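You operate a simulated robot arm through the tools that you are given. There is no shell and no other tool.

You run a simulated robot arm. Do the job below in one go: nothing can be reset, and whatever is moved stays where it is left.

## Task
Clear the old result, put the orange stick away and press EXIT.
Fine: wake the screen with the mouse first; the stick goes in the free slot of its rack.

Only the result counts: the job must be done as asked and must still hold three seconds after the hand-in. Knocking over, shifting, dropping, spilling or breaking anything else fails it.

## Robot
A 6-joint arm with a fingered hand, fixed in place. Base frame: the origin is at the foot of the arm, x ahead of it, y to its left, z up; the work surface is at about z = 760. Units: mm, degrees, N and s.
With the tool pointing down near the work surface it reaches from about 160 to 880 mm from the base axis. Its first joint turns from -166.0 to 166.0 degrees. Payload 5 kg.
The TCP is the grasp point between the finger pads, 37 mm short of the fingertips. In the tool frame z runs along the fingers and y along their closing line. Largest opening 124 mm; the body of the gripper starts 43 mm behind the TCP. The gripper is a hand of 3 fingers: y runs from the thumb to the fingers, the wrist lies at [-21, -125, -215] in the tool frame.
Orientation is told as [roll, pitch, yaw] about the base's x, y, z axes, in that order, counted from this pose: with the fingers straight down and the wrist toward the robot, the tool's x, y and z point along [0, 1, 0], [1, 0, 0] and [0, 0, -1] of the base frame.

## Interface
- The arm moves only by the tool drive_tool. Its argument "targets" is a list of rows, each a list of 2 entries, a list of its own where there are three numbers: the shift along the tool's x, y, z in m, then the turn, a rotation vector about the tool's x, y, z in degrees. In form: [[[dx, dy, dz], [rx, ry, rz]], ...]. A call has 1 to 20 rows; each row shifts and turns the commanded pose from where the row before left it, along the tool's axes as they then stand. Rows are played at 5 a second. More than 50 mm and 8.6 degrees between two rows, and nothing of the call is played. A pose out of reach is approached as far as the arm can. The call stops where the force on the tool passes 40 N (or 10 N more than at its start, if that is more) or the arm is blocked; 0.2 s more then pass. In this call time passes only in rows, and 0.2 s behind the last. It gives the time, the measured TCP pose, the force on the tool (base axes), the opening and the grip force at its end, in the units of the frame above (readings bear some noise), with the torque about the TCP (base axes, N m) and any sound that the robot's microphone picked up.
- Cameras (640 x 400 px; columns grow to the right, rows downward): "scene" is fixed at [219.7, -501.6, 1347.2]; the picture's right is [1.00, -0.02, 0.00], its down [-0.01, -0.34, -0.94] and it looks along [0.02, 0.94, -0.34] (base axes); focal length 347 px, centre (320, 200). "wrist" rides on the gripper at [72, -104, -154] in the tool frame; the picture's right is [-0.83, 0.26, -0.49], its down [-0.51, -0.72, 0.47] and it looks along [-0.23, 0.64, 0.73] (tool axes); focal length 243 px, centre (320, 200). There is no depth. A picture from a camera that has moved, and an enlarged one, comes with that camera's place and axes in the base frame and with its lens.
- grab_frame(camera): a new picture of that camera. The clock stands still meanwhile.
- set_fingers(index, middle, thumb_bend, thumb_turn): sets how far each is bent, from 0 (flat) to 1 (curled in); at 0.3 the hand is open as for a grip, at 0.7 the pads meet at the TCP. One left out holds its place. A second passes; each finger stops where it meets its share of the squeeze, and holds until it gets a number again. It is the only way to open and close the hand. It gives what a move gives, with no picture; readings hold the bend of each and the force on the fingers (four entries, about 0 where the hand has none), thumb and palm. thumb_turn goes from beside the hand (0) to across from the fingers (1), as for a grip.
- zoom(camera, box): a new picture of the part [left, top, right, bottom] of that camera's present view, enlarged. The clock stands still meanwhile.
- sign_off(): hands the job in; it is judged then, once.

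Places have to be worked out from the pictures, the camera data and where the tool is seen. Open the gripper and draw the arm clear of the work before you hand the job in, unless the task says otherwise.

The tools are called after "Emit:" as name(argument=value, ...) on one line, values as JSON. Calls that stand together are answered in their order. drive_tool: Moves the arm, as the interface text tells. Its arguments: {"type":"object","properties":{"targets":{"type":"array","items":{"type":"array"}}},"required":["targets"]} The other tools are called the same way: set_fingers (index, middle, thumb_bend, thumb_turn) moves the fingers one by one; grab_frame (camera) takes a picture; zoom (camera, box) takes an enlarged picture of a part of a camera's view; sign_off () hands the job in.

At the start:

```text
time: 0.0
eef_pos: [560.8, 489.8, 1089.1]
tool_rot: [0.0, 0.0, 0.0]
contact_force: [0.6, 0.5, 0.3]
torque: [-0.01, -0.03, -0.02]
gripper_width: 123.7
gripper_force: 0.1
shape: jaw
bend: [0.3, 0.3, 0.3, 0.98]
finger forces: [0.1, 0.0, 0.1, 0.1, 0.1, 0.0]
```

scene: 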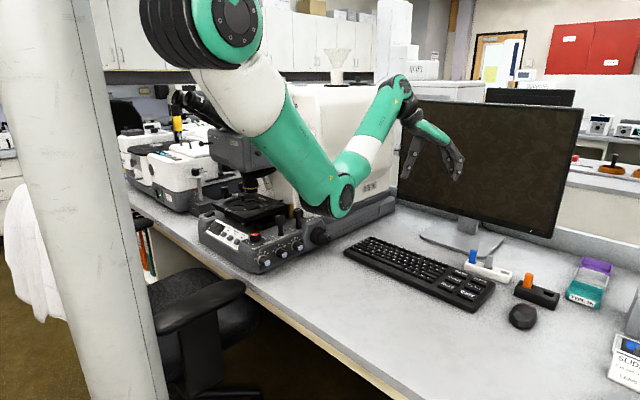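
wrist: 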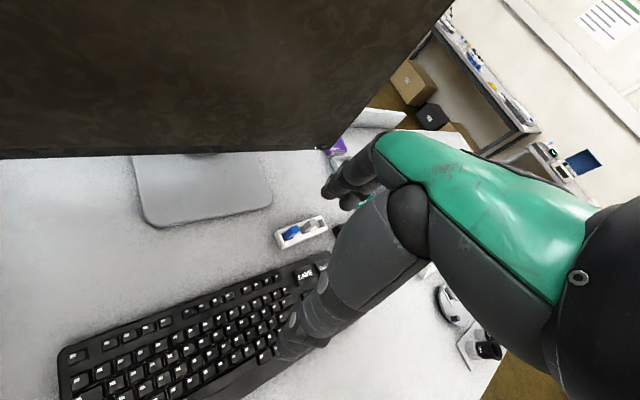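

I start by looking closer at the desk: keyboard, sticks, racks and mouse.

Emit:
zoom(camera="scene", box=[440, 230, 640, 355])

Emit:
zoom(camera="scene", box=[340, 220, 500, 320])

Emit:
zoom(camera="scene", box=[540, 240, 640, 400])

Emit:
zoom(camera="wrist", box=[240, 120, 540, 400])

```text
3.20 times, centred on (540, 292) of scene
camera zoom: at [219.7, -501.6, 1347.2], right [1.0, -0.02, 0.0], down [-0.01, -0.34, -0.94], along [0.02, 0.94, -0.34], focal length 1111 px, centre (-384, -96)
```

zoom: 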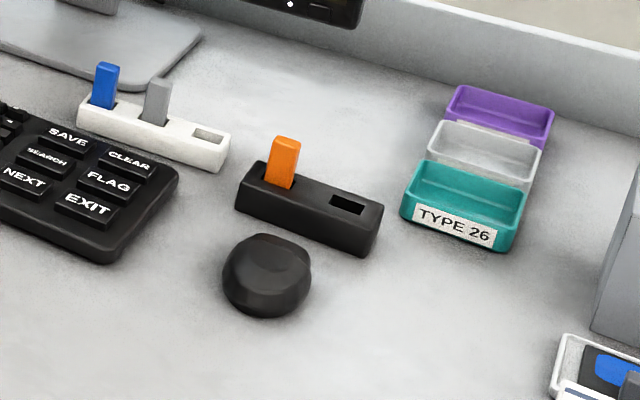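

```text
4.00 times, centred on (420, 270) of scene
camera zoom: at [219.7, -501.6, 1347.2], right [1.0, -0.02, 0.0], down [-0.01, -0.34, -0.94], along [0.02, 0.94, -0.34], focal length 1388 px, centre (-80, -80)
```

zoom: 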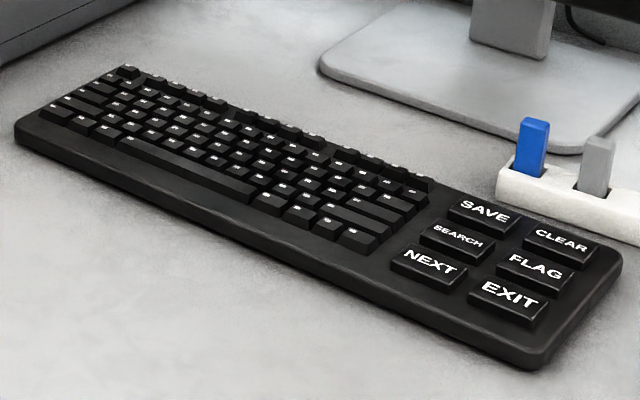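

```text
2.50 times, centred on (590, 320) of scene
camera zoom: at [219.7, -501.6, 1347.2], right [1.0, -0.02, 0.0], down [-0.01, -0.34, -0.94], along [0.02, 0.94, -0.34], focal length 868 px, centre (-355, -100)
```

zoom: 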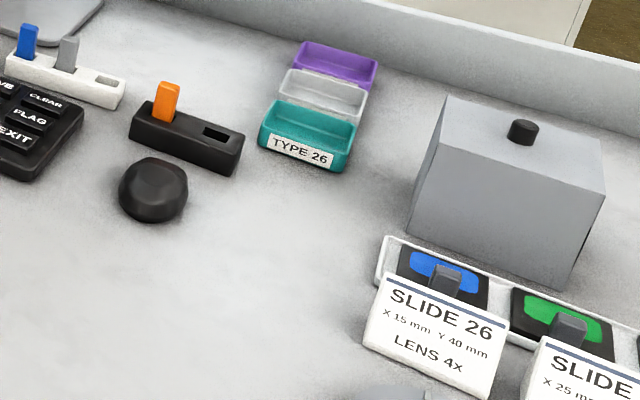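

```text
1.43 times, centred on (390, 260) of wrist
camera zoom: at [456.1, 562.4, 1242.3], right [0.26, -0.83, 0.49], down [-0.72, -0.51, -0.47], along [0.64, -0.23, -0.73], focal length 347 px, centre (220, 114)
```

zoom: 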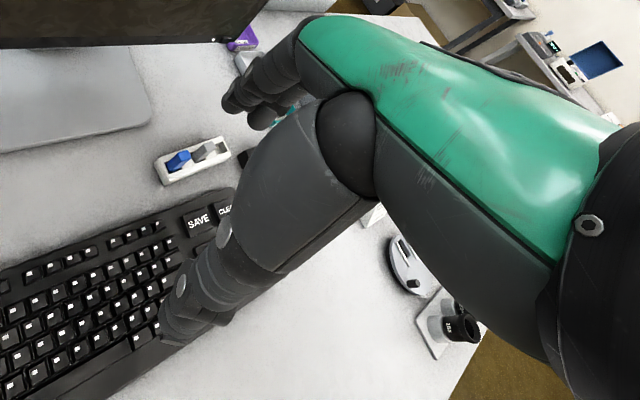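

The scene shows mouse near (743, 211), the orange stick in the black holder near (819, 320), and the white rack's free slot near (802, 408). The layout is turned about 30° from the base x axis. I move the hand toward the mouse side, staying high, to get a better wrist view.

Emit:
drive_tool(targets=[[[-0.04, 0.015, 0], [0, 0, 0]], [[-0.04, 0.015, 0], [0, 0, 0]], [[-0.04, 0.015, 0], [0, 0, 0]], [[-0.04, 0.01, 0], [0, 0, 0]], [[-0.04, 0.01, 0], [0, 0, 0]], [[-0.04, 0.01, 0], [0, 0, 0]], [[-0.04, 0.01, 0], [0, 0, 0]]])

Emit:
grab_frame(camera="scene")

Emit:
grab_frame(camera="wrist")

```text
time: 1.6
eef_pos: [647.2, 209.8, 1088.1]
tool_rot: [0.0, 0.0, 0.0]
contact_force: [0.9, -0.2, 0.8]
torque: [-0.03, -0.01, -0.01]
gripper_width: 123.6
gripper_force: 0.0
shape: jaw
bend: [0.3, 0.3, 0.3, 0.98]
finger forces: [0.0, 0.1, 0.1, 0.1, 0.0, 0.0]
```

```text
taken
```

scene: 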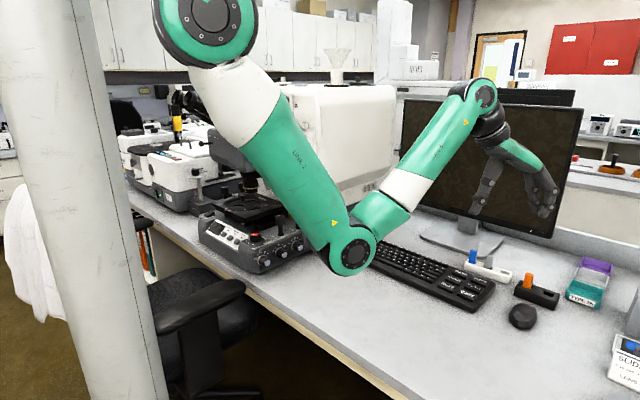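

```text
taken
camera wrist: at [542.9, 281.9, 1241.6], right [0.26, -0.83, 0.49], down [-0.72, -0.51, -0.47], along [0.64, -0.23, -0.73], focal length 243 px, centre (320, 200)
```

wrist: 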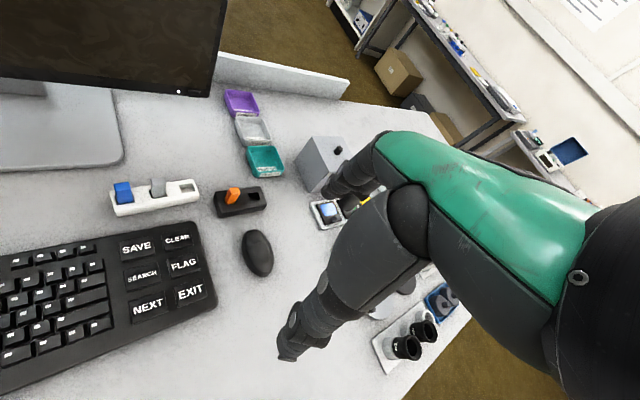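

The wrist camera now sees everything of interest. I enlarge it for accurate positions.

Emit:
zoom(camera="wrist", box=[100, 150, 300, 275])

Emit:
zoom(camera="wrist", box=[100, 200, 260, 330])

Emit:
zoom(camera="wrist", box=[220, 80, 640, 400])

Emit:
zoom(camera="scene", box=[420, 70, 600, 240])

Emit:
zoom(camera="scene", box=[460, 235, 580, 335])

```text
3.20 times, centred on (200, 212) of wrist
camera zoom: at [542.9, 281.9, 1241.6], right [0.26, -0.83, 0.49], down [-0.72, -0.51, -0.47], along [0.64, -0.23, -0.73], focal length 776 px, centre (704, 160)
```

zoom: 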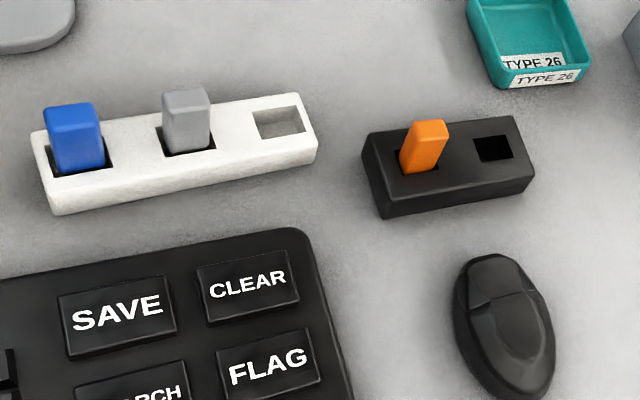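

```text
3.08 times, centred on (180, 265) of wrist
camera zoom: at [542.9, 281.9, 1241.6], right [0.26, -0.83, 0.49], down [-0.72, -0.51, -0.47], along [0.64, -0.23, -0.73], focal length 746 px, centre (751, 0)
```

zoom: 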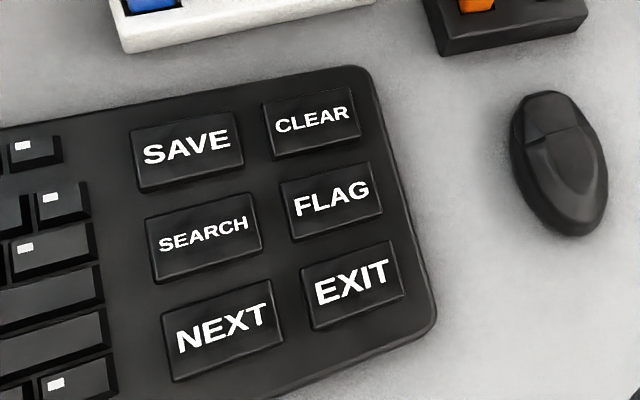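

```text
1.25 times, centred on (430, 240) of wrist
camera zoom: at [542.9, 281.9, 1241.6], right [0.26, -0.83, 0.49], down [-0.72, -0.51, -0.47], along [0.64, -0.23, -0.73], focal length 303 px, centre (182, 150)
```

zoom: 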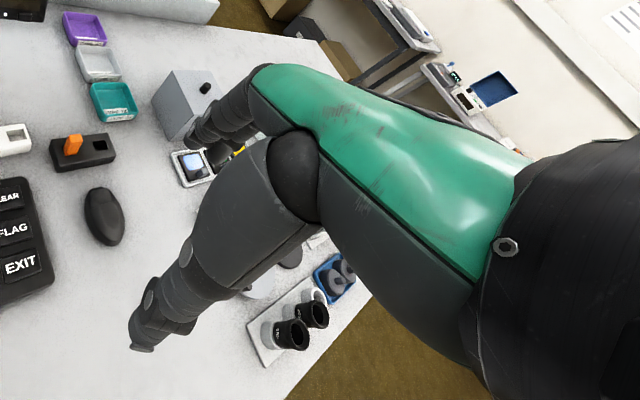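

```text
2.35 times, centred on (510, 155) of scene
camera zoom: at [219.7, -501.6, 1347.2], right [1.0, -0.02, 0.0], down [-0.01, -0.34, -0.94], along [0.02, 0.94, -0.34], focal length 817 px, centre (-127, 306)
```

zoom: 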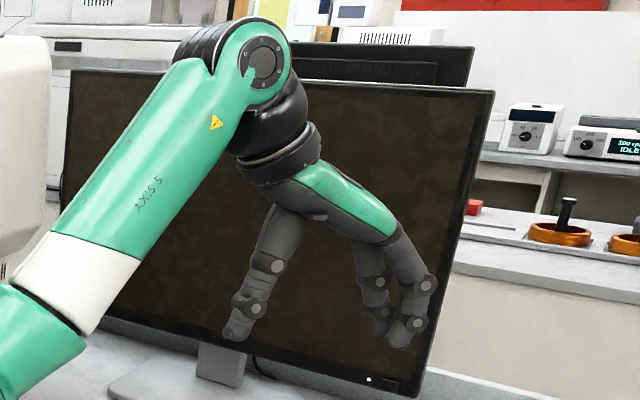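

```text
4.00 times, centred on (520, 285) of scene
camera zoom: at [219.7, -501.6, 1347.2], right [1.0, -0.02, 0.0], down [-0.01, -0.34, -0.94], along [0.02, 0.94, -0.34], focal length 1388 px, centre (-480, -140)
```

zoom: 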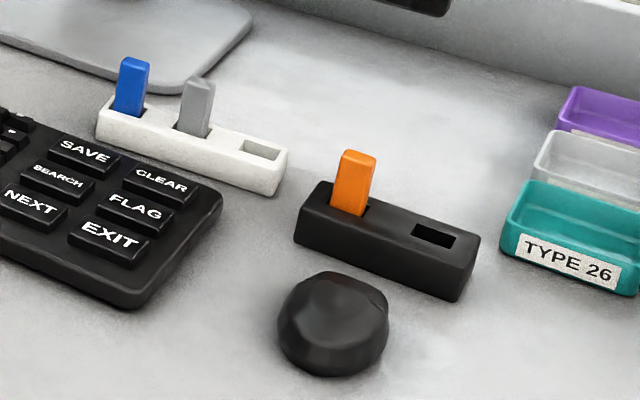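

The two cameras agree to within several mm: CLEAR ≈(702,358), EXIT ≈(636,292), orange stick ≈(816,321, top z≈826), white rack free slot ≈(795,400), all laid out along 45°. For pressing I want one finger sticking out, so I curl the middle finger and the thumb and look at the hand.

Emit:
set_fingers(index=0.3, middle=1.0, thumb_bend=1.0)

Emit:
zoom(camera="scene", box=[430, 90, 590, 230])

Emit:
grab_frame(camera="wrist")

```text
time: 2.6
eef_pos: [647.1, 209.4, 1088.6]
tool_rot: [0.0, 0.0, 0.0]
contact_force: [1.0, 1.1, -0.8]
torque: [0.03, -0.02, 0.03]
gripper_width: 36.1
gripper_force: 0.0
shape: fingers
bend: [0.29, 1.0, 0.97, 0.97]
finger forces: [0.1, 0.0, 0.0, 0.0, 0.0, 0.0]
```

```text
2.86 times, centred on (510, 160) of scene
camera zoom: at [219.7, -501.6, 1347.2], right [1.0, -0.02, 0.0], down [-0.01, -0.34, -0.94], along [0.02, 0.94, -0.34], focal length 992 px, centre (-223, 314)
```

zoom: 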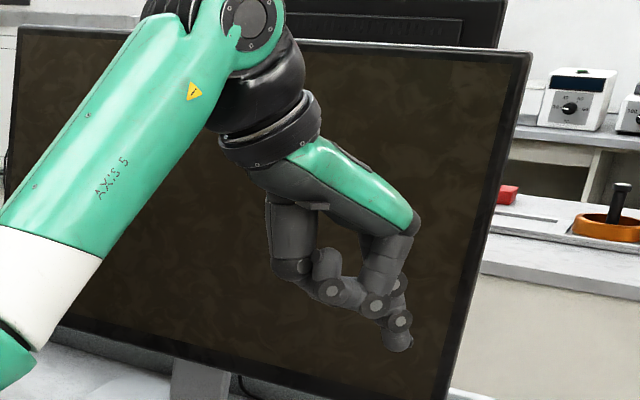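

```text
taken
camera wrist: at [543.0, 282.2, 1241.7], right [0.26, -0.83, 0.49], down [-0.72, -0.51, -0.47], along [0.64, -0.23, -0.73], focal length 243 px, centre (320, 200)
```

wrist: 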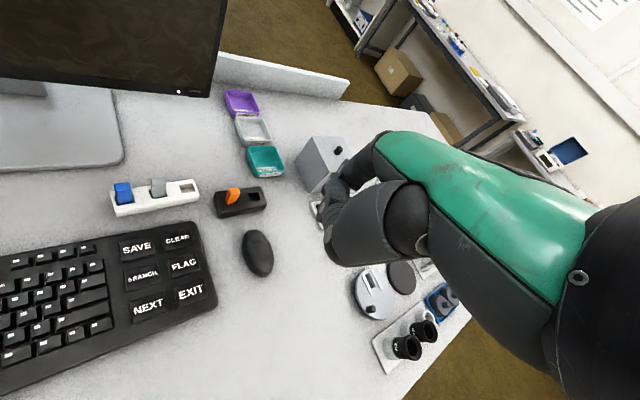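

The index tip is clearly the lowest point, about 75–85 mm ahead of the TCP. I turn the tool to yaw 45° to align with the layout and move over the near end of the mouse, still high.

Emit:
drive_tool(targets=[[[0, 0, 0], [0, 0, -7.5]], [[0, 0, 0], [0, 0, -7.5]], [[0, 0, 0], [0, 0, -7.5]], [[0, 0, 0], [0, 0, -7.5]], [[0, 0, 0], [0, 0, -7.5]], [[0, 0, 0], [0, 0, -7.5]], [[-0.03, -0.03, 0.0], [0, 0, 0]], [[-0.035, -0.035, 0.03], [0, 0, 0]], [[0, 0, 0.04], [0, 0, 0]], [[0, 0, 0.04], [0, 0, 0]], [[0, 0, 0.04], [0, 0, 0]]])

Emit:
grab_frame(camera="scene")

Emit:
grab_frame(camera="wrist")

```text
refused: row 8 steps farther than a row can; nothing moved
```

```text
taken
```

scene: 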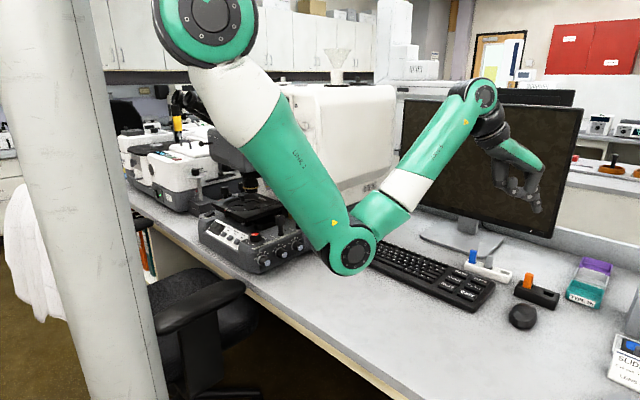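

```text
taken
camera wrist: at [543.0, 282.2, 1241.7], right [0.26, -0.83, 0.49], down [-0.72, -0.51, -0.47], along [0.64, -0.23, -0.73], focal length 243 px, centre (320, 200)
```

wrist: 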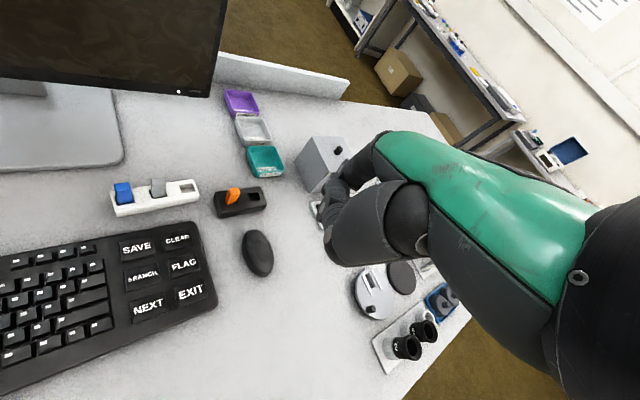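

Nothing moved because one row was too long. I send the same motion with smaller steps.

Emit:
drive_tool(targets=[[[0, 0, 0], [0, 0, -7.5]], [[0, 0, 0], [0, 0, -7.5]], [[0, 0, 0], [0, 0, -7.5]], [[0, 0, 0], [0, 0, -7.5]], [[0, 0, 0], [0, 0, -7.5]], [[0, 0, 0], [0, 0, -7.5]], [[-0.025, -0.022, 0.0], [0, 0, 0]], [[-0.025, -0.022, 0.0], [0, 0, 0]], [[-0.025, -0.022, 0.02], [0, 0, 0]], [[0, 0, 0.04], [0, 0, 0]], [[0, 0, 0.04], [0, 0, 0]], [[0, 0, 0.04], [0, 0, 0]]])

Emit:
grab_frame(camera="scene")

Emit:
grab_frame(camera="wrist")

```text
time: 5.2
eef_pos: [654.1, 107.6, 948.9]
tool_rot: [-0.1, -0.1, 44.9]
contact_force: [-0.1, -0.4, 0.0]
torque: [0.01, 0.02, 0.02]
gripper_width: 36.0
gripper_force: 0.0
shape: fingers
bend: [0.29, 1.0, 0.97, 0.97]
finger forces: [0.0, 0.0, 0.1, 0.1, 0.1, 0.0]
```

```text
taken
```

scene: 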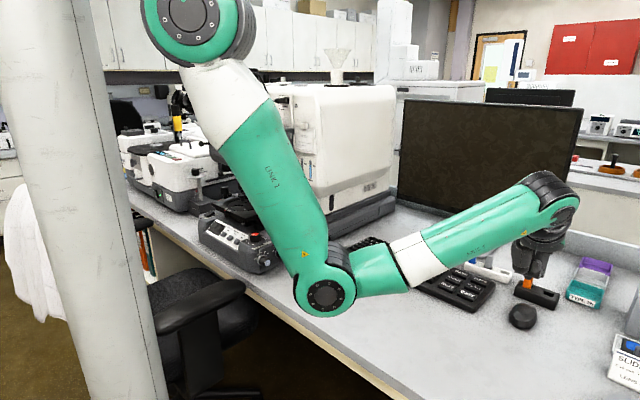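

```text
taken
camera wrist: at [528.2, 86.6, 1101.5], right [0.77, -0.4, 0.49], down [-0.15, -0.87, -0.47], along [0.62, 0.29, -0.73], focal length 243 px, centre (320, 200)
```

wrist: 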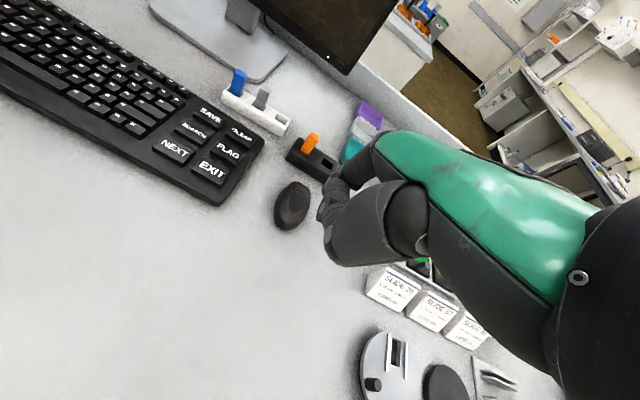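

The hand is above the near side of the mouse. I zoom in to locate the index tip against the mouse.

Emit:
zoom(camera="scene", box=[470, 220, 590, 340])

Emit:
zoom(camera="wrist", box=[180, 80, 400, 280])

```text
3.33 times, centred on (530, 280) of scene
camera zoom: at [219.7, -501.6, 1347.2], right [1.0, -0.02, 0.0], down [-0.01, -0.34, -0.94], along [0.02, 0.94, -0.34], focal length 1157 px, centre (-380, -67)
```

zoom: 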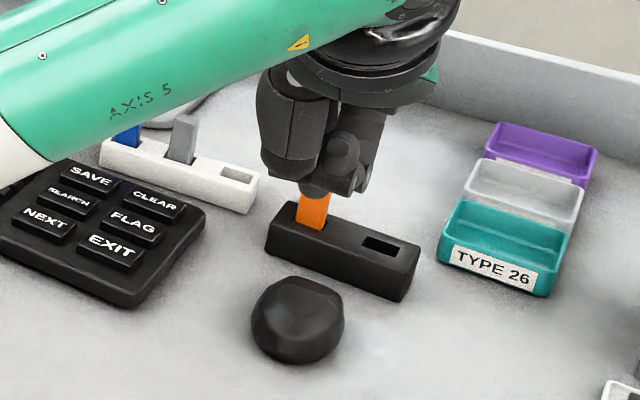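

```text
2.00 times, centred on (290, 180) of wrist
camera zoom: at [528.2, 86.6, 1101.5], right [0.77, -0.4, 0.49], down [-0.15, -0.87, -0.47], along [0.62, 0.29, -0.73], focal length 485 px, centre (380, 240)
```

zoom: 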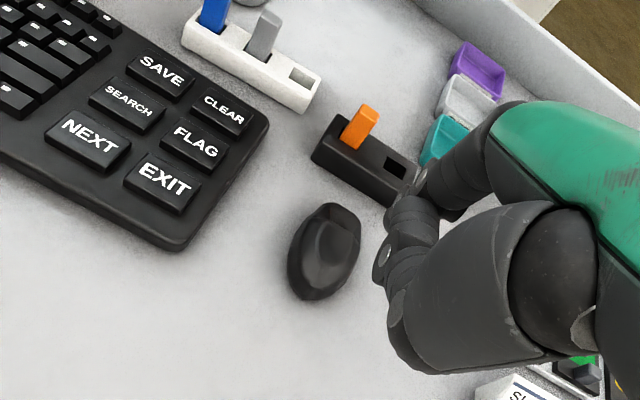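

The index tip is at about (701,170), roughly 24 mm short of the mouse's near end. I back off 15 mm and lower so the tip is about 14 mm above the desk.

Emit:
drive_tool(targets=[[[0, -0.015, 0.01], [0, 0, 0]], [[0, 0, 0.035], [0, 0, 0]], [[0, 0, 0.035], [0, 0, 0]], [[0, 0, 0.03], [0, 0, 0]], [[0, 0, 0.015], [0, 0, 0]], [[0, 0, 0.01], [0, 0, 0]]])

Emit:
zoom(camera="scene", box=[440, 220, 600, 340])

Emit:
zoom(camera="wrist", box=[200, 80, 420, 280])

```text
time: 6.6
eef_pos: [641.5, 100.5, 812.7]
tool_rot: [0.0, 0.0, 45.0]
contact_force: [-0.2, 0.4, -0.3]
torque: [-0.03, -0.01, -0.01]
gripper_width: 35.8
gripper_force: 0.0
shape: fingers
bend: [0.29, 1.0, 0.97, 0.97]
finger forces: [0.1, 0.1, 0.0, 0.1, 0.0, 0.0]
```

```text
3.33 times, centred on (520, 280) of scene
camera zoom: at [219.7, -501.6, 1347.2], right [1.0, -0.02, 0.0], down [-0.01, -0.34, -0.94], along [0.02, 0.94, -0.34], focal length 1157 px, centre (-347, -67)
```

zoom: 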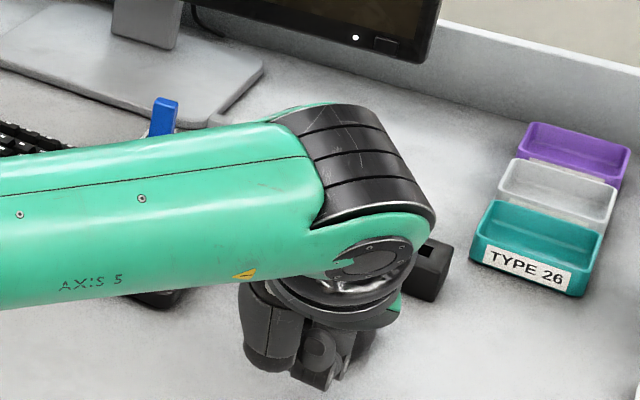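

```text
2.00 times, centred on (310, 180) of wrist
camera zoom: at [517.0, 78.3, 966.0], right [0.77, -0.4, 0.49], down [-0.15, -0.87, -0.47], along [0.62, 0.29, -0.73], focal length 485 px, centre (340, 240)
```

zoom: 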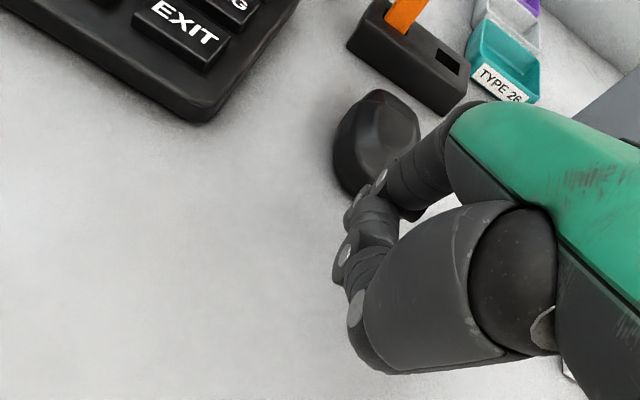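

The forearm covers part of the view, so I check the whole scene and the wrist picture before pushing.

Emit:
grab_frame(camera="scene")

Emit:
zoom(camera="wrist", box=[270, 80, 430, 220])

```text
taken
```

scene: 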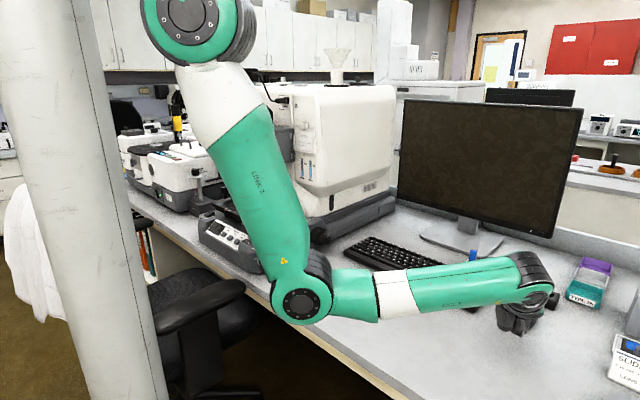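

```text
2.86 times, centred on (350, 150) of wrist
camera zoom: at [517.0, 78.3, 966.0], right [0.77, -0.4, 0.49], down [-0.15, -0.87, -0.47], along [0.62, 0.29, -0.73], focal length 693 px, centre (234, 343)
```

zoom: 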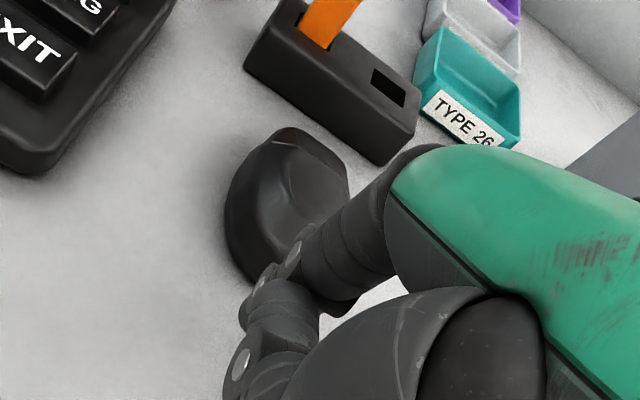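

The finger is just behind the near end of the mouse at low height. I push forward in small steps and watch the force and screen.

Emit:
drive_tool(targets=[[[0, 0.008, 0], [0, 0, 0]], [[0, 0.008, 0], [0, 0, 0]], [[0, 0.008, 0], [0, 0, 0]]])

Emit:
grab_frame(camera="scene")

Emit:
zoom(camera="wrist", box=[270, 80, 430, 220])

```text
time: 7.4
eef_pos: [659.7, 115.9, 812.5]
tool_rot: [0.0, 0.0, 45.0]
contact_force: [-0.3, -0.4, 0.1]
torque: [-0.01, 0.04, -0.01]
gripper_width: 36.3
gripper_force: 0.1
shape: fingers
bend: [0.29, 1.0, 0.97, 0.97]
finger forces: [0.1, 0.1, 0.0, 0.1, 0.1, 0.0]
```

```text
taken
```

scene: 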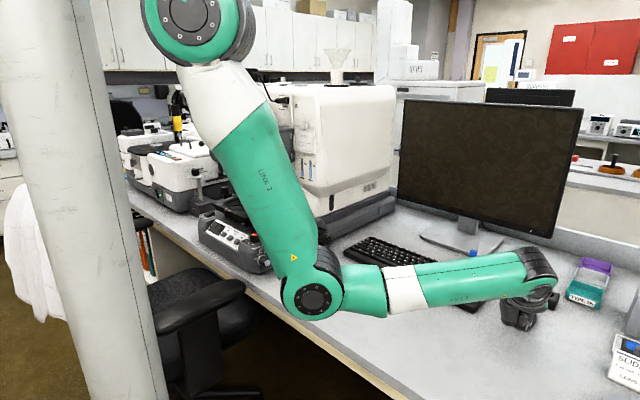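

```text
2.86 times, centred on (350, 150) of wrist
camera zoom: at [533.0, 93.7, 966.9], right [0.77, -0.4, 0.49], down [-0.15, -0.87, -0.47], along [0.62, 0.29, -0.73], focal length 693 px, centre (234, 343)
```

zoom: 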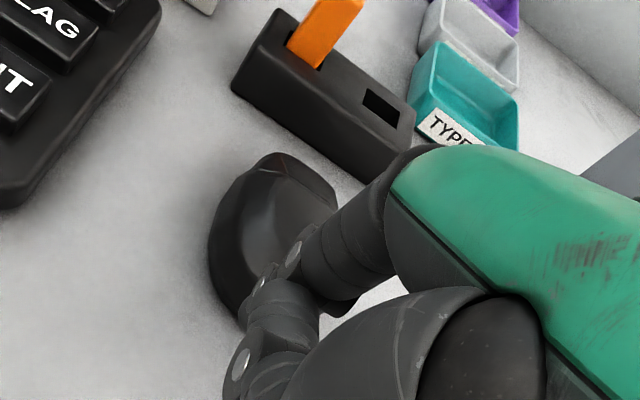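

No contact yet. I continue in small steps.

Emit:
drive_tool(targets=[[[0, 0.006, 0], [0, 0, 0]], [[0, 0.006, 0], [0, 0, 0]]])

Emit:
grab_frame(camera="scene")

Emit:
zoom(camera="wrist", box=[270, 80, 430, 220])

```text
time: 8.0
eef_pos: [667.1, 125.1, 813.0]
tool_rot: [0.0, 0.0, 45.0]
contact_force: [0.2, -0.4, -0.4]
torque: [-0.03, 0.0, 0.01]
gripper_width: 36.1
gripper_force: 0.8
shape: fingers
bend: [0.29, 1.0, 0.97, 0.97]
finger forces: [0.2, 0.1, 0.0, 0.1, 0.0, 0.0]
```

```text
taken
```

scene: 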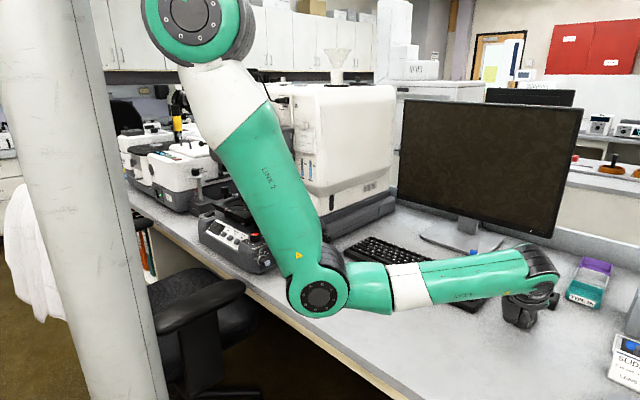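

```text
2.86 times, centred on (350, 150) of wrist
camera zoom: at [541.3, 102.2, 967.0], right [0.77, -0.4, 0.49], down [-0.15, -0.87, -0.47], along [0.62, 0.29, -0.73], focal length 693 px, centre (234, 343)
```

zoom: 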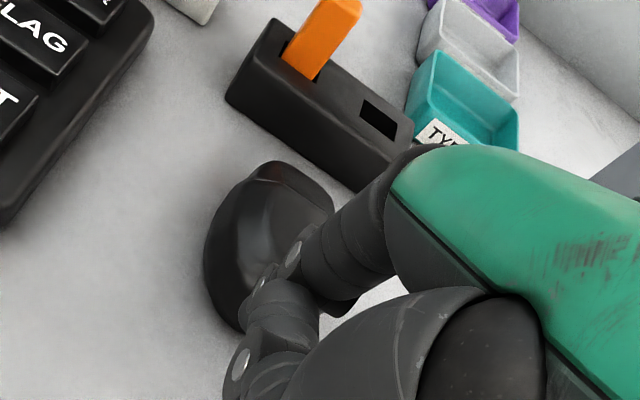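

A trace of contact shows on the index finger. I push a bit more.

Emit:
drive_tool(targets=[[[0, 0.006, 0], [0, 0, 0]], [[0, 0.006, 0], [0, 0, 0]]])

Emit:
grab_frame(camera="scene")

Emit:
zoom(camera="wrist", box=[270, 80, 430, 220])

```text
time: 8.6
eef_pos: [675.2, 132.3, 812.6]
tool_rot: [0.0, 0.0, 45.0]
contact_force: [-0.1, -0.6, -0.1]
torque: [-0.05, -0.01, 0.03]
gripper_width: 36.1
gripper_force: 0.2
shape: fingers
bend: [0.29, 1.0, 0.97, 0.97]
finger forces: [0.1, 0.1, 0.0, 0.1, 0.0, 0.0]
```

```text
taken
```

scene: 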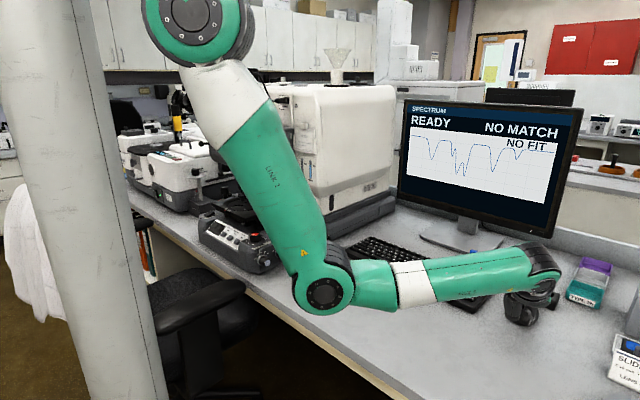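

```text
2.86 times, centred on (350, 150) of wrist
camera zoom: at [549.8, 110.4, 967.0], right [0.77, -0.4, 0.49], down [-0.15, -0.87, -0.47], along [0.62, 0.29, -0.73], focal length 693 px, centre (234, 343)
```

zoom: 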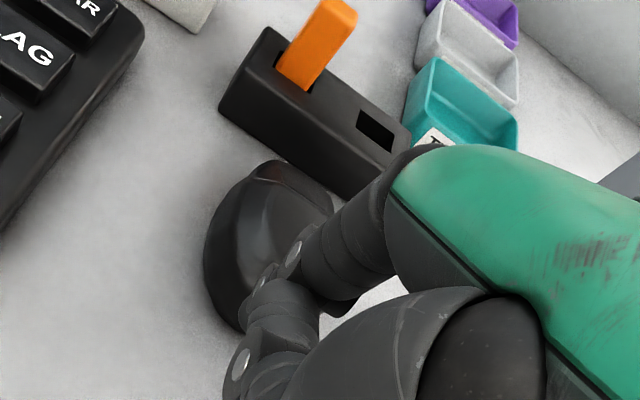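

The screen woke: "READY, NO MATCH, NO FIT". I back off the mouse, rise, and go above the CLEAR key at about (699,357).

Emit:
drive_tool(targets=[[[0, -0.02, 0], [0, 0, 0]], [[0, 0, -0.04], [0, 0, 0]], [[0, 0, -0.04], [0, 0, 0]], [[0, 0, -0.03], [0, 0, 0]], [[0.033, 0.03, 0], [0, 0, 0]], [[0.033, 0.03, 0], [0, 0, 0]], [[0.033, 0.03, 0], [0, 0, 0]], [[0.033, 0.03, 0], [0, 0, 0]]])

Emit:
grab_frame(camera="scene")

Emit:
grab_frame(camera="wrist")

Emit:
zoom(camera="scene", box=[420, 200, 580, 320])

```text
time: 10.4
eef_pos: [652.8, 295.8, 925.6]
tool_rot: [0.0, 0.0, 45.0]
contact_force: [0.8, -0.5, -0.1]
torque: [0.01, -0.01, -0.03]
gripper_width: 36.2
gripper_force: 0.0
shape: fingers
bend: [0.29, 1.0, 0.97, 0.97]
finger forces: [0.0, 0.0, 0.0, 0.1, 0.0, 0.0]
```

```text
taken
```

scene: 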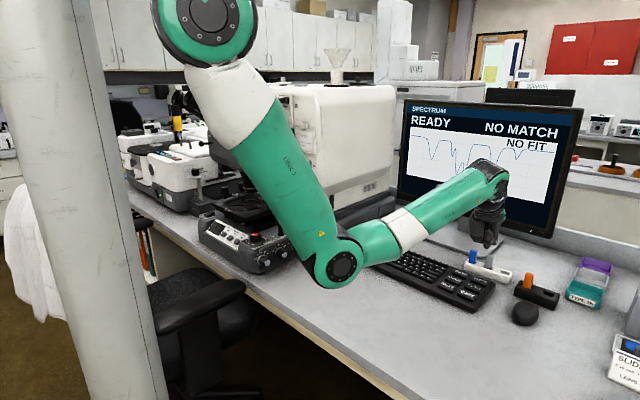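

```text
taken
camera wrist: at [526.8, 274.7, 1078.8], right [0.77, -0.4, 0.49], down [-0.15, -0.87, -0.47], along [0.62, 0.29, -0.73], focal length 243 px, centre (320, 200)
```

wrist: 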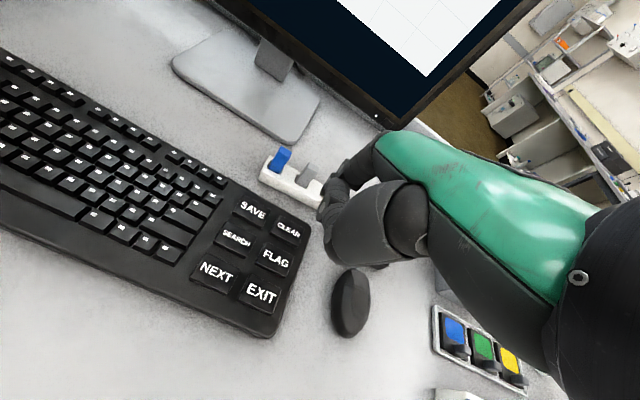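

```text
3.33 times, centred on (500, 260) of scene
camera zoom: at [219.7, -501.6, 1347.2], right [1.0, -0.02, 0.0], down [-0.01, -0.34, -0.94], along [0.02, 0.94, -0.34], focal length 1157 px, centre (-280, 0)
```

zoom: 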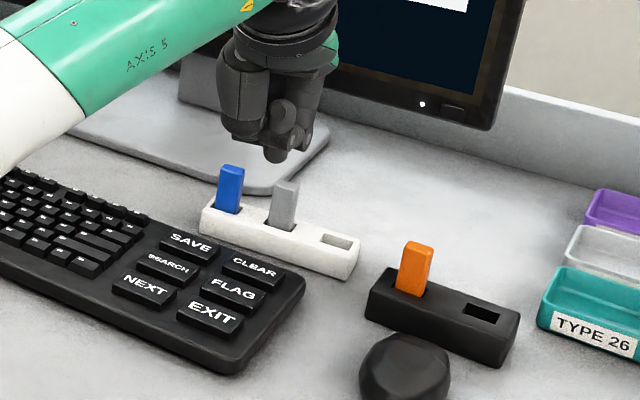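

The tip appears over CLEAR within about 7 mm. I lower most of the way and check again.

Emit:
drive_tool(targets=[[[0, 0, 0.03], [0, 0, 0]], [[0, 0, 0.03], [0, 0, 0]], [[0, 0, 0.015], [0, 0, 0]]])

Emit:
zoom(camera="scene", box=[430, 220, 550, 310])

Emit:
zoom(camera="wrist", box=[220, 120, 420, 280])

```text
time: 11.2
eef_pos: [652.7, 298.0, 849.8]
tool_rot: [0.1, 0.0, 45.1]
contact_force: [-0.6, 0.0, -0.9]
torque: [-0.02, 0.0, -0.02]
gripper_width: 35.9
gripper_force: 0.1
shape: fingers
bend: [0.29, 1.0, 0.97, 0.97]
finger forces: [0.0, 0.1, 0.0, 0.1, 0.1, 0.0]
```

```text
4.44 times, centred on (490, 265) of scene
camera zoom: at [219.7, -501.6, 1347.2], right [1.0, -0.02, 0.0], down [-0.01, -0.34, -0.94], along [0.02, 0.94, -0.34], focal length 1543 px, centre (-436, -89)
```

zoom: 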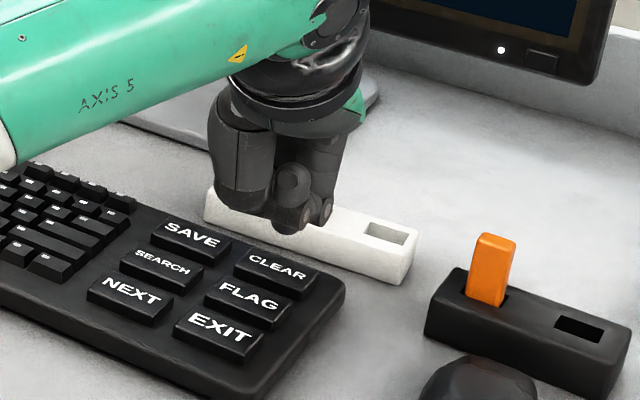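

```text
2.50 times, centred on (320, 200) of wrist
camera zoom: at [527.5, 275.0, 1002.2], right [0.77, -0.4, 0.49], down [-0.15, -0.87, -0.47], along [0.62, 0.29, -0.73], focal length 606 px, centre (320, 200)
```

zoom: 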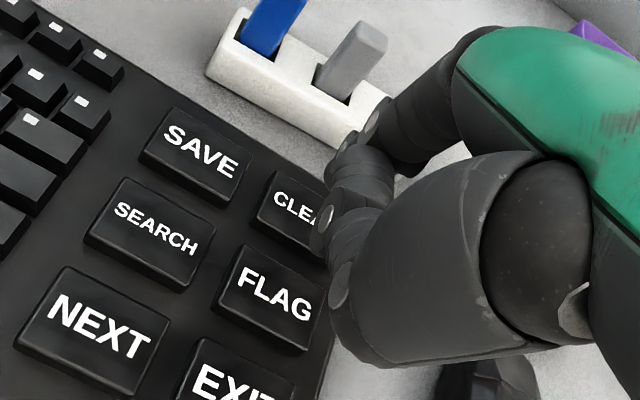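

The tip sits over CLEAR within a few mm, about 30 mm above it. I descend slowly, ready to stop on contact.

Emit:
drive_tool(targets=[[[0, 0, 0.01], [0, 0, 0]], [[0, 0, 0.008], [0, 0, 0]], [[0, 0, 0.005], [0, 0, 0]]])

Emit:
zoom(camera="scene", box=[430, 220, 550, 310])

```text
time: 12.0
eef_pos: [653.3, 295.8, 826.4]
tool_rot: [-0.2, 0.0, 45.0]
contact_force: [0.7, 0.2, 1.0]
torque: [-0.02, -0.01, 0.01]
gripper_width: 36.4
gripper_force: 0.1
shape: fingers
bend: [0.29, 1.0, 0.97, 0.97]
finger forces: [0.0, 0.1, 0.1, 0.1, 0.0, 0.0]
```

```text
4.44 times, centred on (490, 265) of scene
camera zoom: at [219.7, -501.6, 1347.2], right [1.0, -0.02, 0.0], down [-0.01, -0.34, -0.94], along [0.02, 0.94, -0.34], focal length 1543 px, centre (-436, -89)
```

zoom: 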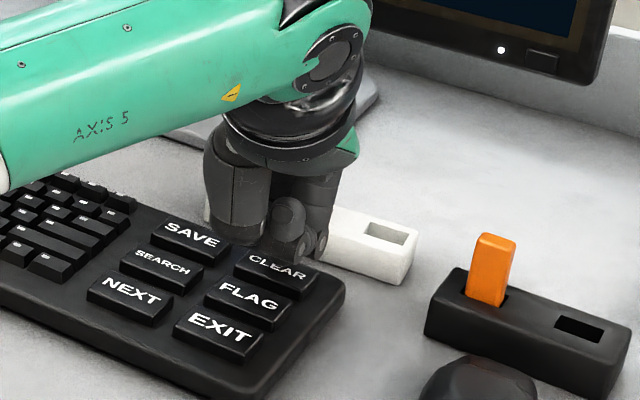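

No contact yet; the tip should be just above the key. I continue in small steps.

Emit:
drive_tool(targets=[[[0, 0, 0.003], [0, 0, 0]], [[0, 0, 0.003], [0, 0, 0]]])

Emit:
zoom(camera="scene", box=[450, 240, 530, 300])

```text
time: 12.6
eef_pos: [653.4, 298.0, 820.7]
tool_rot: [0.0, 0.0, 45.0]
contact_force: [0.2, -1.1, 2.0]
torque: [0.09, -0.04, 0.01]
gripper_width: 36.2
gripper_force: 0.5
shape: fingers
bend: [0.29, 1.0, 0.97, 0.97]
finger forces: [1.3, 0.0, 0.1, 0.1, 0.0, 0.1]
heard: click
```

```text
6.67 times, centred on (490, 270) of scene
camera zoom: at [219.7, -501.6, 1347.2], right [1.0, -0.02, 0.0], down [-0.01, -0.34, -0.94], along [0.02, 0.94, -0.34], focal length 2314 px, centre (-813, -267)
```

zoom: 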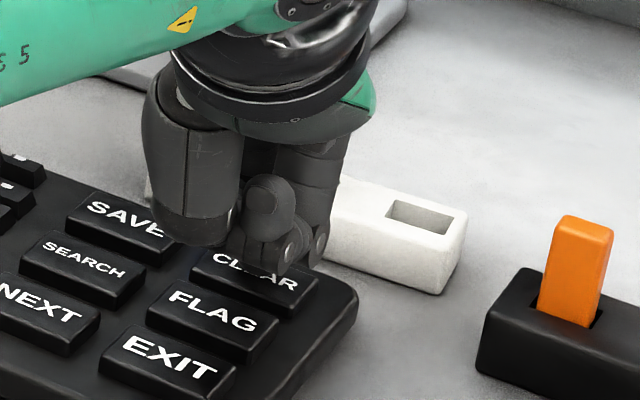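

A click was heard with the index finger on the key. I lift the finger and look at the screen.

Emit:
drive_tool(targets=[[[0, 0, -0.02], [0, 0, 0]], [[0, 0, -0.04], [0, 0, 0]]])

Emit:
zoom(camera="scene", box=[390, 80, 600, 250])

```text
time: 13.2
eef_pos: [653.3, 296.5, 879.8]
tool_rot: [0.0, 0.0, 45.0]
contact_force: [1.0, 0.0, -0.8]
torque: [0.01, 0.0, -0.01]
gripper_width: 36.0
gripper_force: 0.1
shape: fingers
bend: [0.29, 1.0, 0.97, 0.97]
finger forces: [0.0, 0.1, 0.1, 0.1, 0.1, 0.0]
```

```text
2.35 times, centred on (495, 165) of scene
camera zoom: at [219.7, -501.6, 1347.2], right [1.0, -0.02, 0.0], down [-0.01, -0.34, -0.94], along [0.02, 0.94, -0.34], focal length 817 px, centre (-92, 282)
```

zoom: 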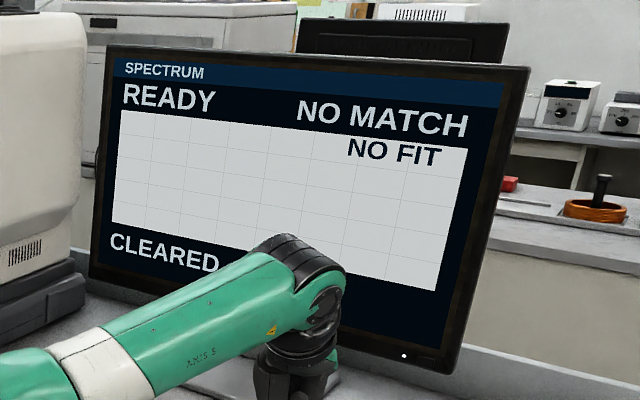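

The screen says CLEARED. Now for the stick: I rise, open the hand, and move above the stick to see how far the arm reaches there.

Emit:
drive_tool(targets=[[[0, 0, -0.045], [0, 0, 0]], [[0, 0, -0.045], [0, 0, 0]]])

Emit:
set_fingers(index=0.3, middle=0.3, thumb_bend=0.3, thumb_turn=1.0)

Emit:
drive_tool(targets=[[[-0.025, 0.033, 0], [0, 0, 0]], [[-0.025, 0.033, 0], [0, 0, 0]], [[-0.024, 0.033, 0], [0, 0, 0]], [[-0.024, 0.032, 0], [0, 0, 0]]])

Emit:
grab_frame(camera="scene")

Emit:
grab_frame(camera="wrist")

```text
time: 13.8
eef_pos: [654.0, 297.9, 969.2]
tool_rot: [0.1, 0.2, 45.0]
contact_force: [0.6, -0.2, 0.5]
torque: [0.03, 0.04, -0.03]
gripper_width: 36.1
gripper_force: 0.2
shape: fingers
bend: [0.29, 1.0, 0.97, 0.97]
finger forces: [0.0, 0.0, 0.1, 0.0, 0.0, 0.0]
```

```text
time: 14.8
eef_pos: [654.8, 297.1, 968.7]
tool_rot: [0.0, 0.0, 45.0]
contact_force: [0.5, -0.1, -0.1]
torque: [0.0, 0.02, 0.0]
gripper_width: 128.4
gripper_force: 0.0
shape: fingers
bend: [0.3, 0.3, 0.3, 0.98]
finger forces: [0.1, 0.0, 0.0, 0.0, 0.0, 0.0]
```

```text
time: 15.8
eef_pos: [817.6, 319.3, 971.1]
tool_rot: [0.0, 0.0, 45.0]
contact_force: [-0.4, -0.1, -0.4]
torque: [0.03, 0.0, 0.02]
gripper_width: 129.0
gripper_force: 0.0
shape: fingers
bend: [0.3, 0.3, 0.3, 0.98]
finger forces: [0.0, 0.0, 0.0, 0.1, 0.1, 0.0]
```

```text
taken
```

scene: 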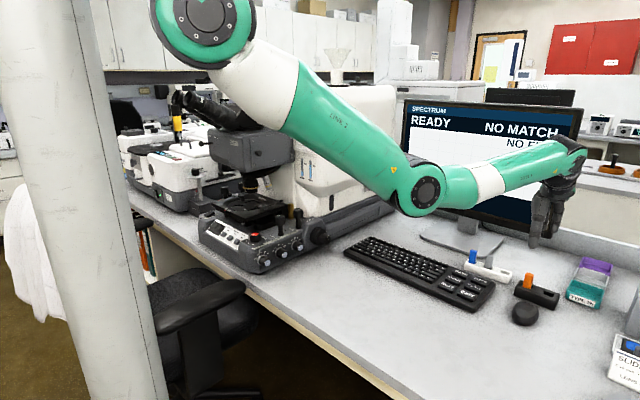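

```text
taken
camera wrist: at [692.1, 298.1, 1124.1], right [0.77, -0.4, 0.49], down [-0.15, -0.87, -0.47], along [0.62, 0.29, -0.73], focal length 243 px, centre (320, 200)
```

wrist: 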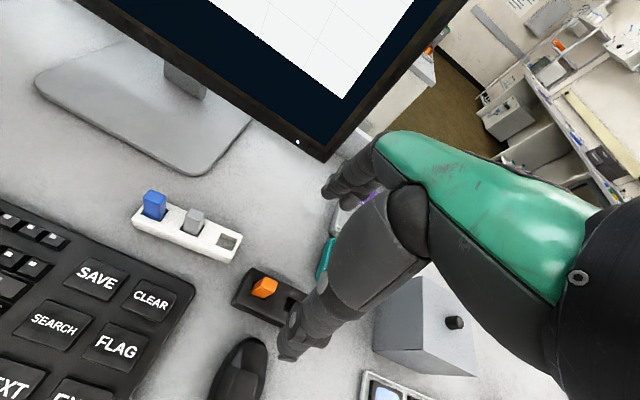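

The arm reaches above the stick without trouble. I enlarge the wrist view to measure the stick and slots precisely.

Emit:
zoom(camera="wrist", box=[220, 220, 340, 340])

Emit:
zoom(camera="wrist", box=[120, 170, 260, 270])

Emit:
zoom(camera="scene", box=[450, 240, 570, 320])

Emit:
zoom(camera="scene", box=[500, 130, 620, 260])

```text
3.33 times, centred on (280, 280) of wrist
camera zoom: at [692.1, 298.1, 1124.1], right [0.77, -0.4, 0.49], down [-0.15, -0.87, -0.47], along [0.62, 0.29, -0.73], focal length 809 px, centre (453, -67)
```

zoom: 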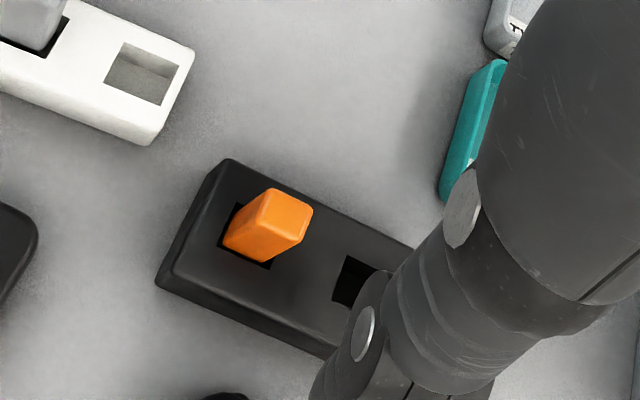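

```text
4.00 times, centred on (190, 220) of wrist
camera zoom: at [692.1, 298.1, 1124.1], right [0.77, -0.4, 0.49], down [-0.15, -0.87, -0.47], along [0.62, 0.29, -0.73], focal length 970 px, centre (840, 120)
```

zoom: 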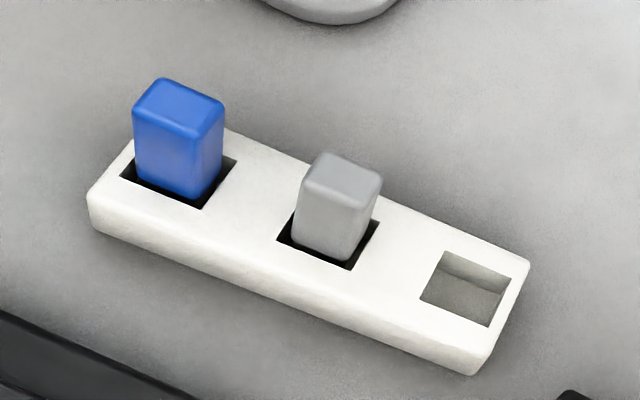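

```text
5.00 times, centred on (510, 280) of scene
camera zoom: at [219.7, -501.6, 1347.2], right [1.0, -0.02, 0.0], down [-0.01, -0.34, -0.94], along [0.02, 0.94, -0.34], focal length 1735 px, centre (-630, -200)
```

zoom: 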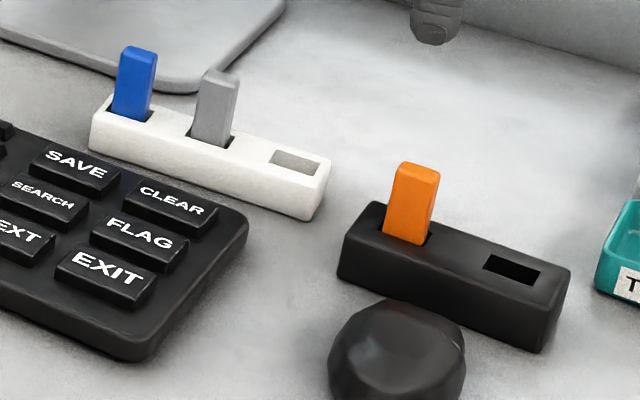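

```text
3.08 times, centred on (560, 195) of scene
camera zoom: at [219.7, -501.6, 1347.2], right [1.0, -0.02, 0.0], down [-0.01, -0.34, -0.94], along [0.02, 0.94, -0.34], focal length 1068 px, centre (-418, 215)
```

zoom: 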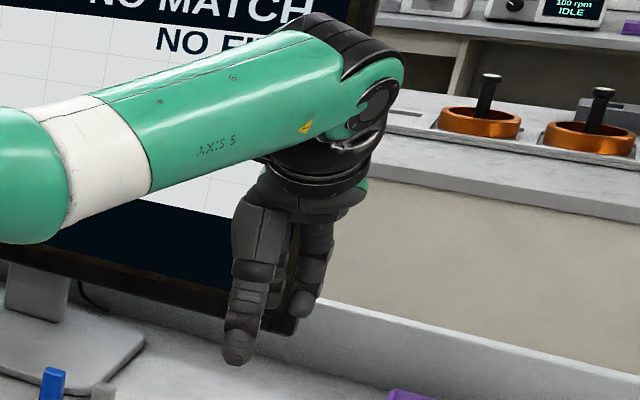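

The stick is at (814.5, 319) with its top at z≈825, about 18×12 mm, its wide faces toward the robot. The free white slot is at about (791.5, 398), about 25×20 mm, turned roughly 4° more than the hub. I close the hand in the air to see how the fingertips come together.

Emit:
set_fingers(index=0.65, middle=0.65, thumb_bend=0.65)

Emit:
zoom(camera="scene", box=[510, 160, 600, 250])

Emit:
zoom(camera="wrist", box=[240, 160, 440, 340])

```text
time: 16.8
eef_pos: [816.8, 319.9, 970.5]
tool_rot: [0.0, -0.1, 45.0]
contact_force: [0.6, -0.5, 0.1]
torque: [0.04, 0.01, 0.03]
gripper_width: 22.5
gripper_force: 0.1
shape: fingers
bend: [0.65, 0.65, 0.65, 1.0]
finger forces: [0.0, 0.0, 0.1, 0.0, 0.1, 0.1]
```

```text
4.44 times, centred on (555, 205) of scene
camera zoom: at [219.7, -501.6, 1347.2], right [1.0, -0.02, 0.0], down [-0.01, -0.34, -0.94], along [0.02, 0.94, -0.34], focal length 1543 px, centre (-724, 178)
```

zoom: 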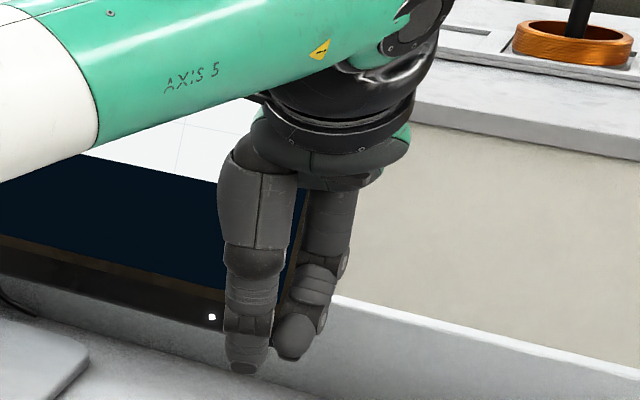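

```text
2.22 times, centred on (340, 250) of wrist
camera zoom: at [691.9, 298.3, 1123.9], right [0.77, -0.4, 0.49], down [-0.15, -0.87, -0.47], along [0.62, 0.29, -0.73], focal length 539 px, centre (276, 89)
```

zoom: 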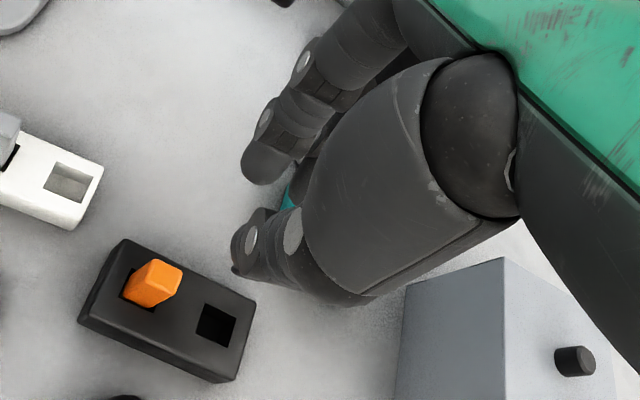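

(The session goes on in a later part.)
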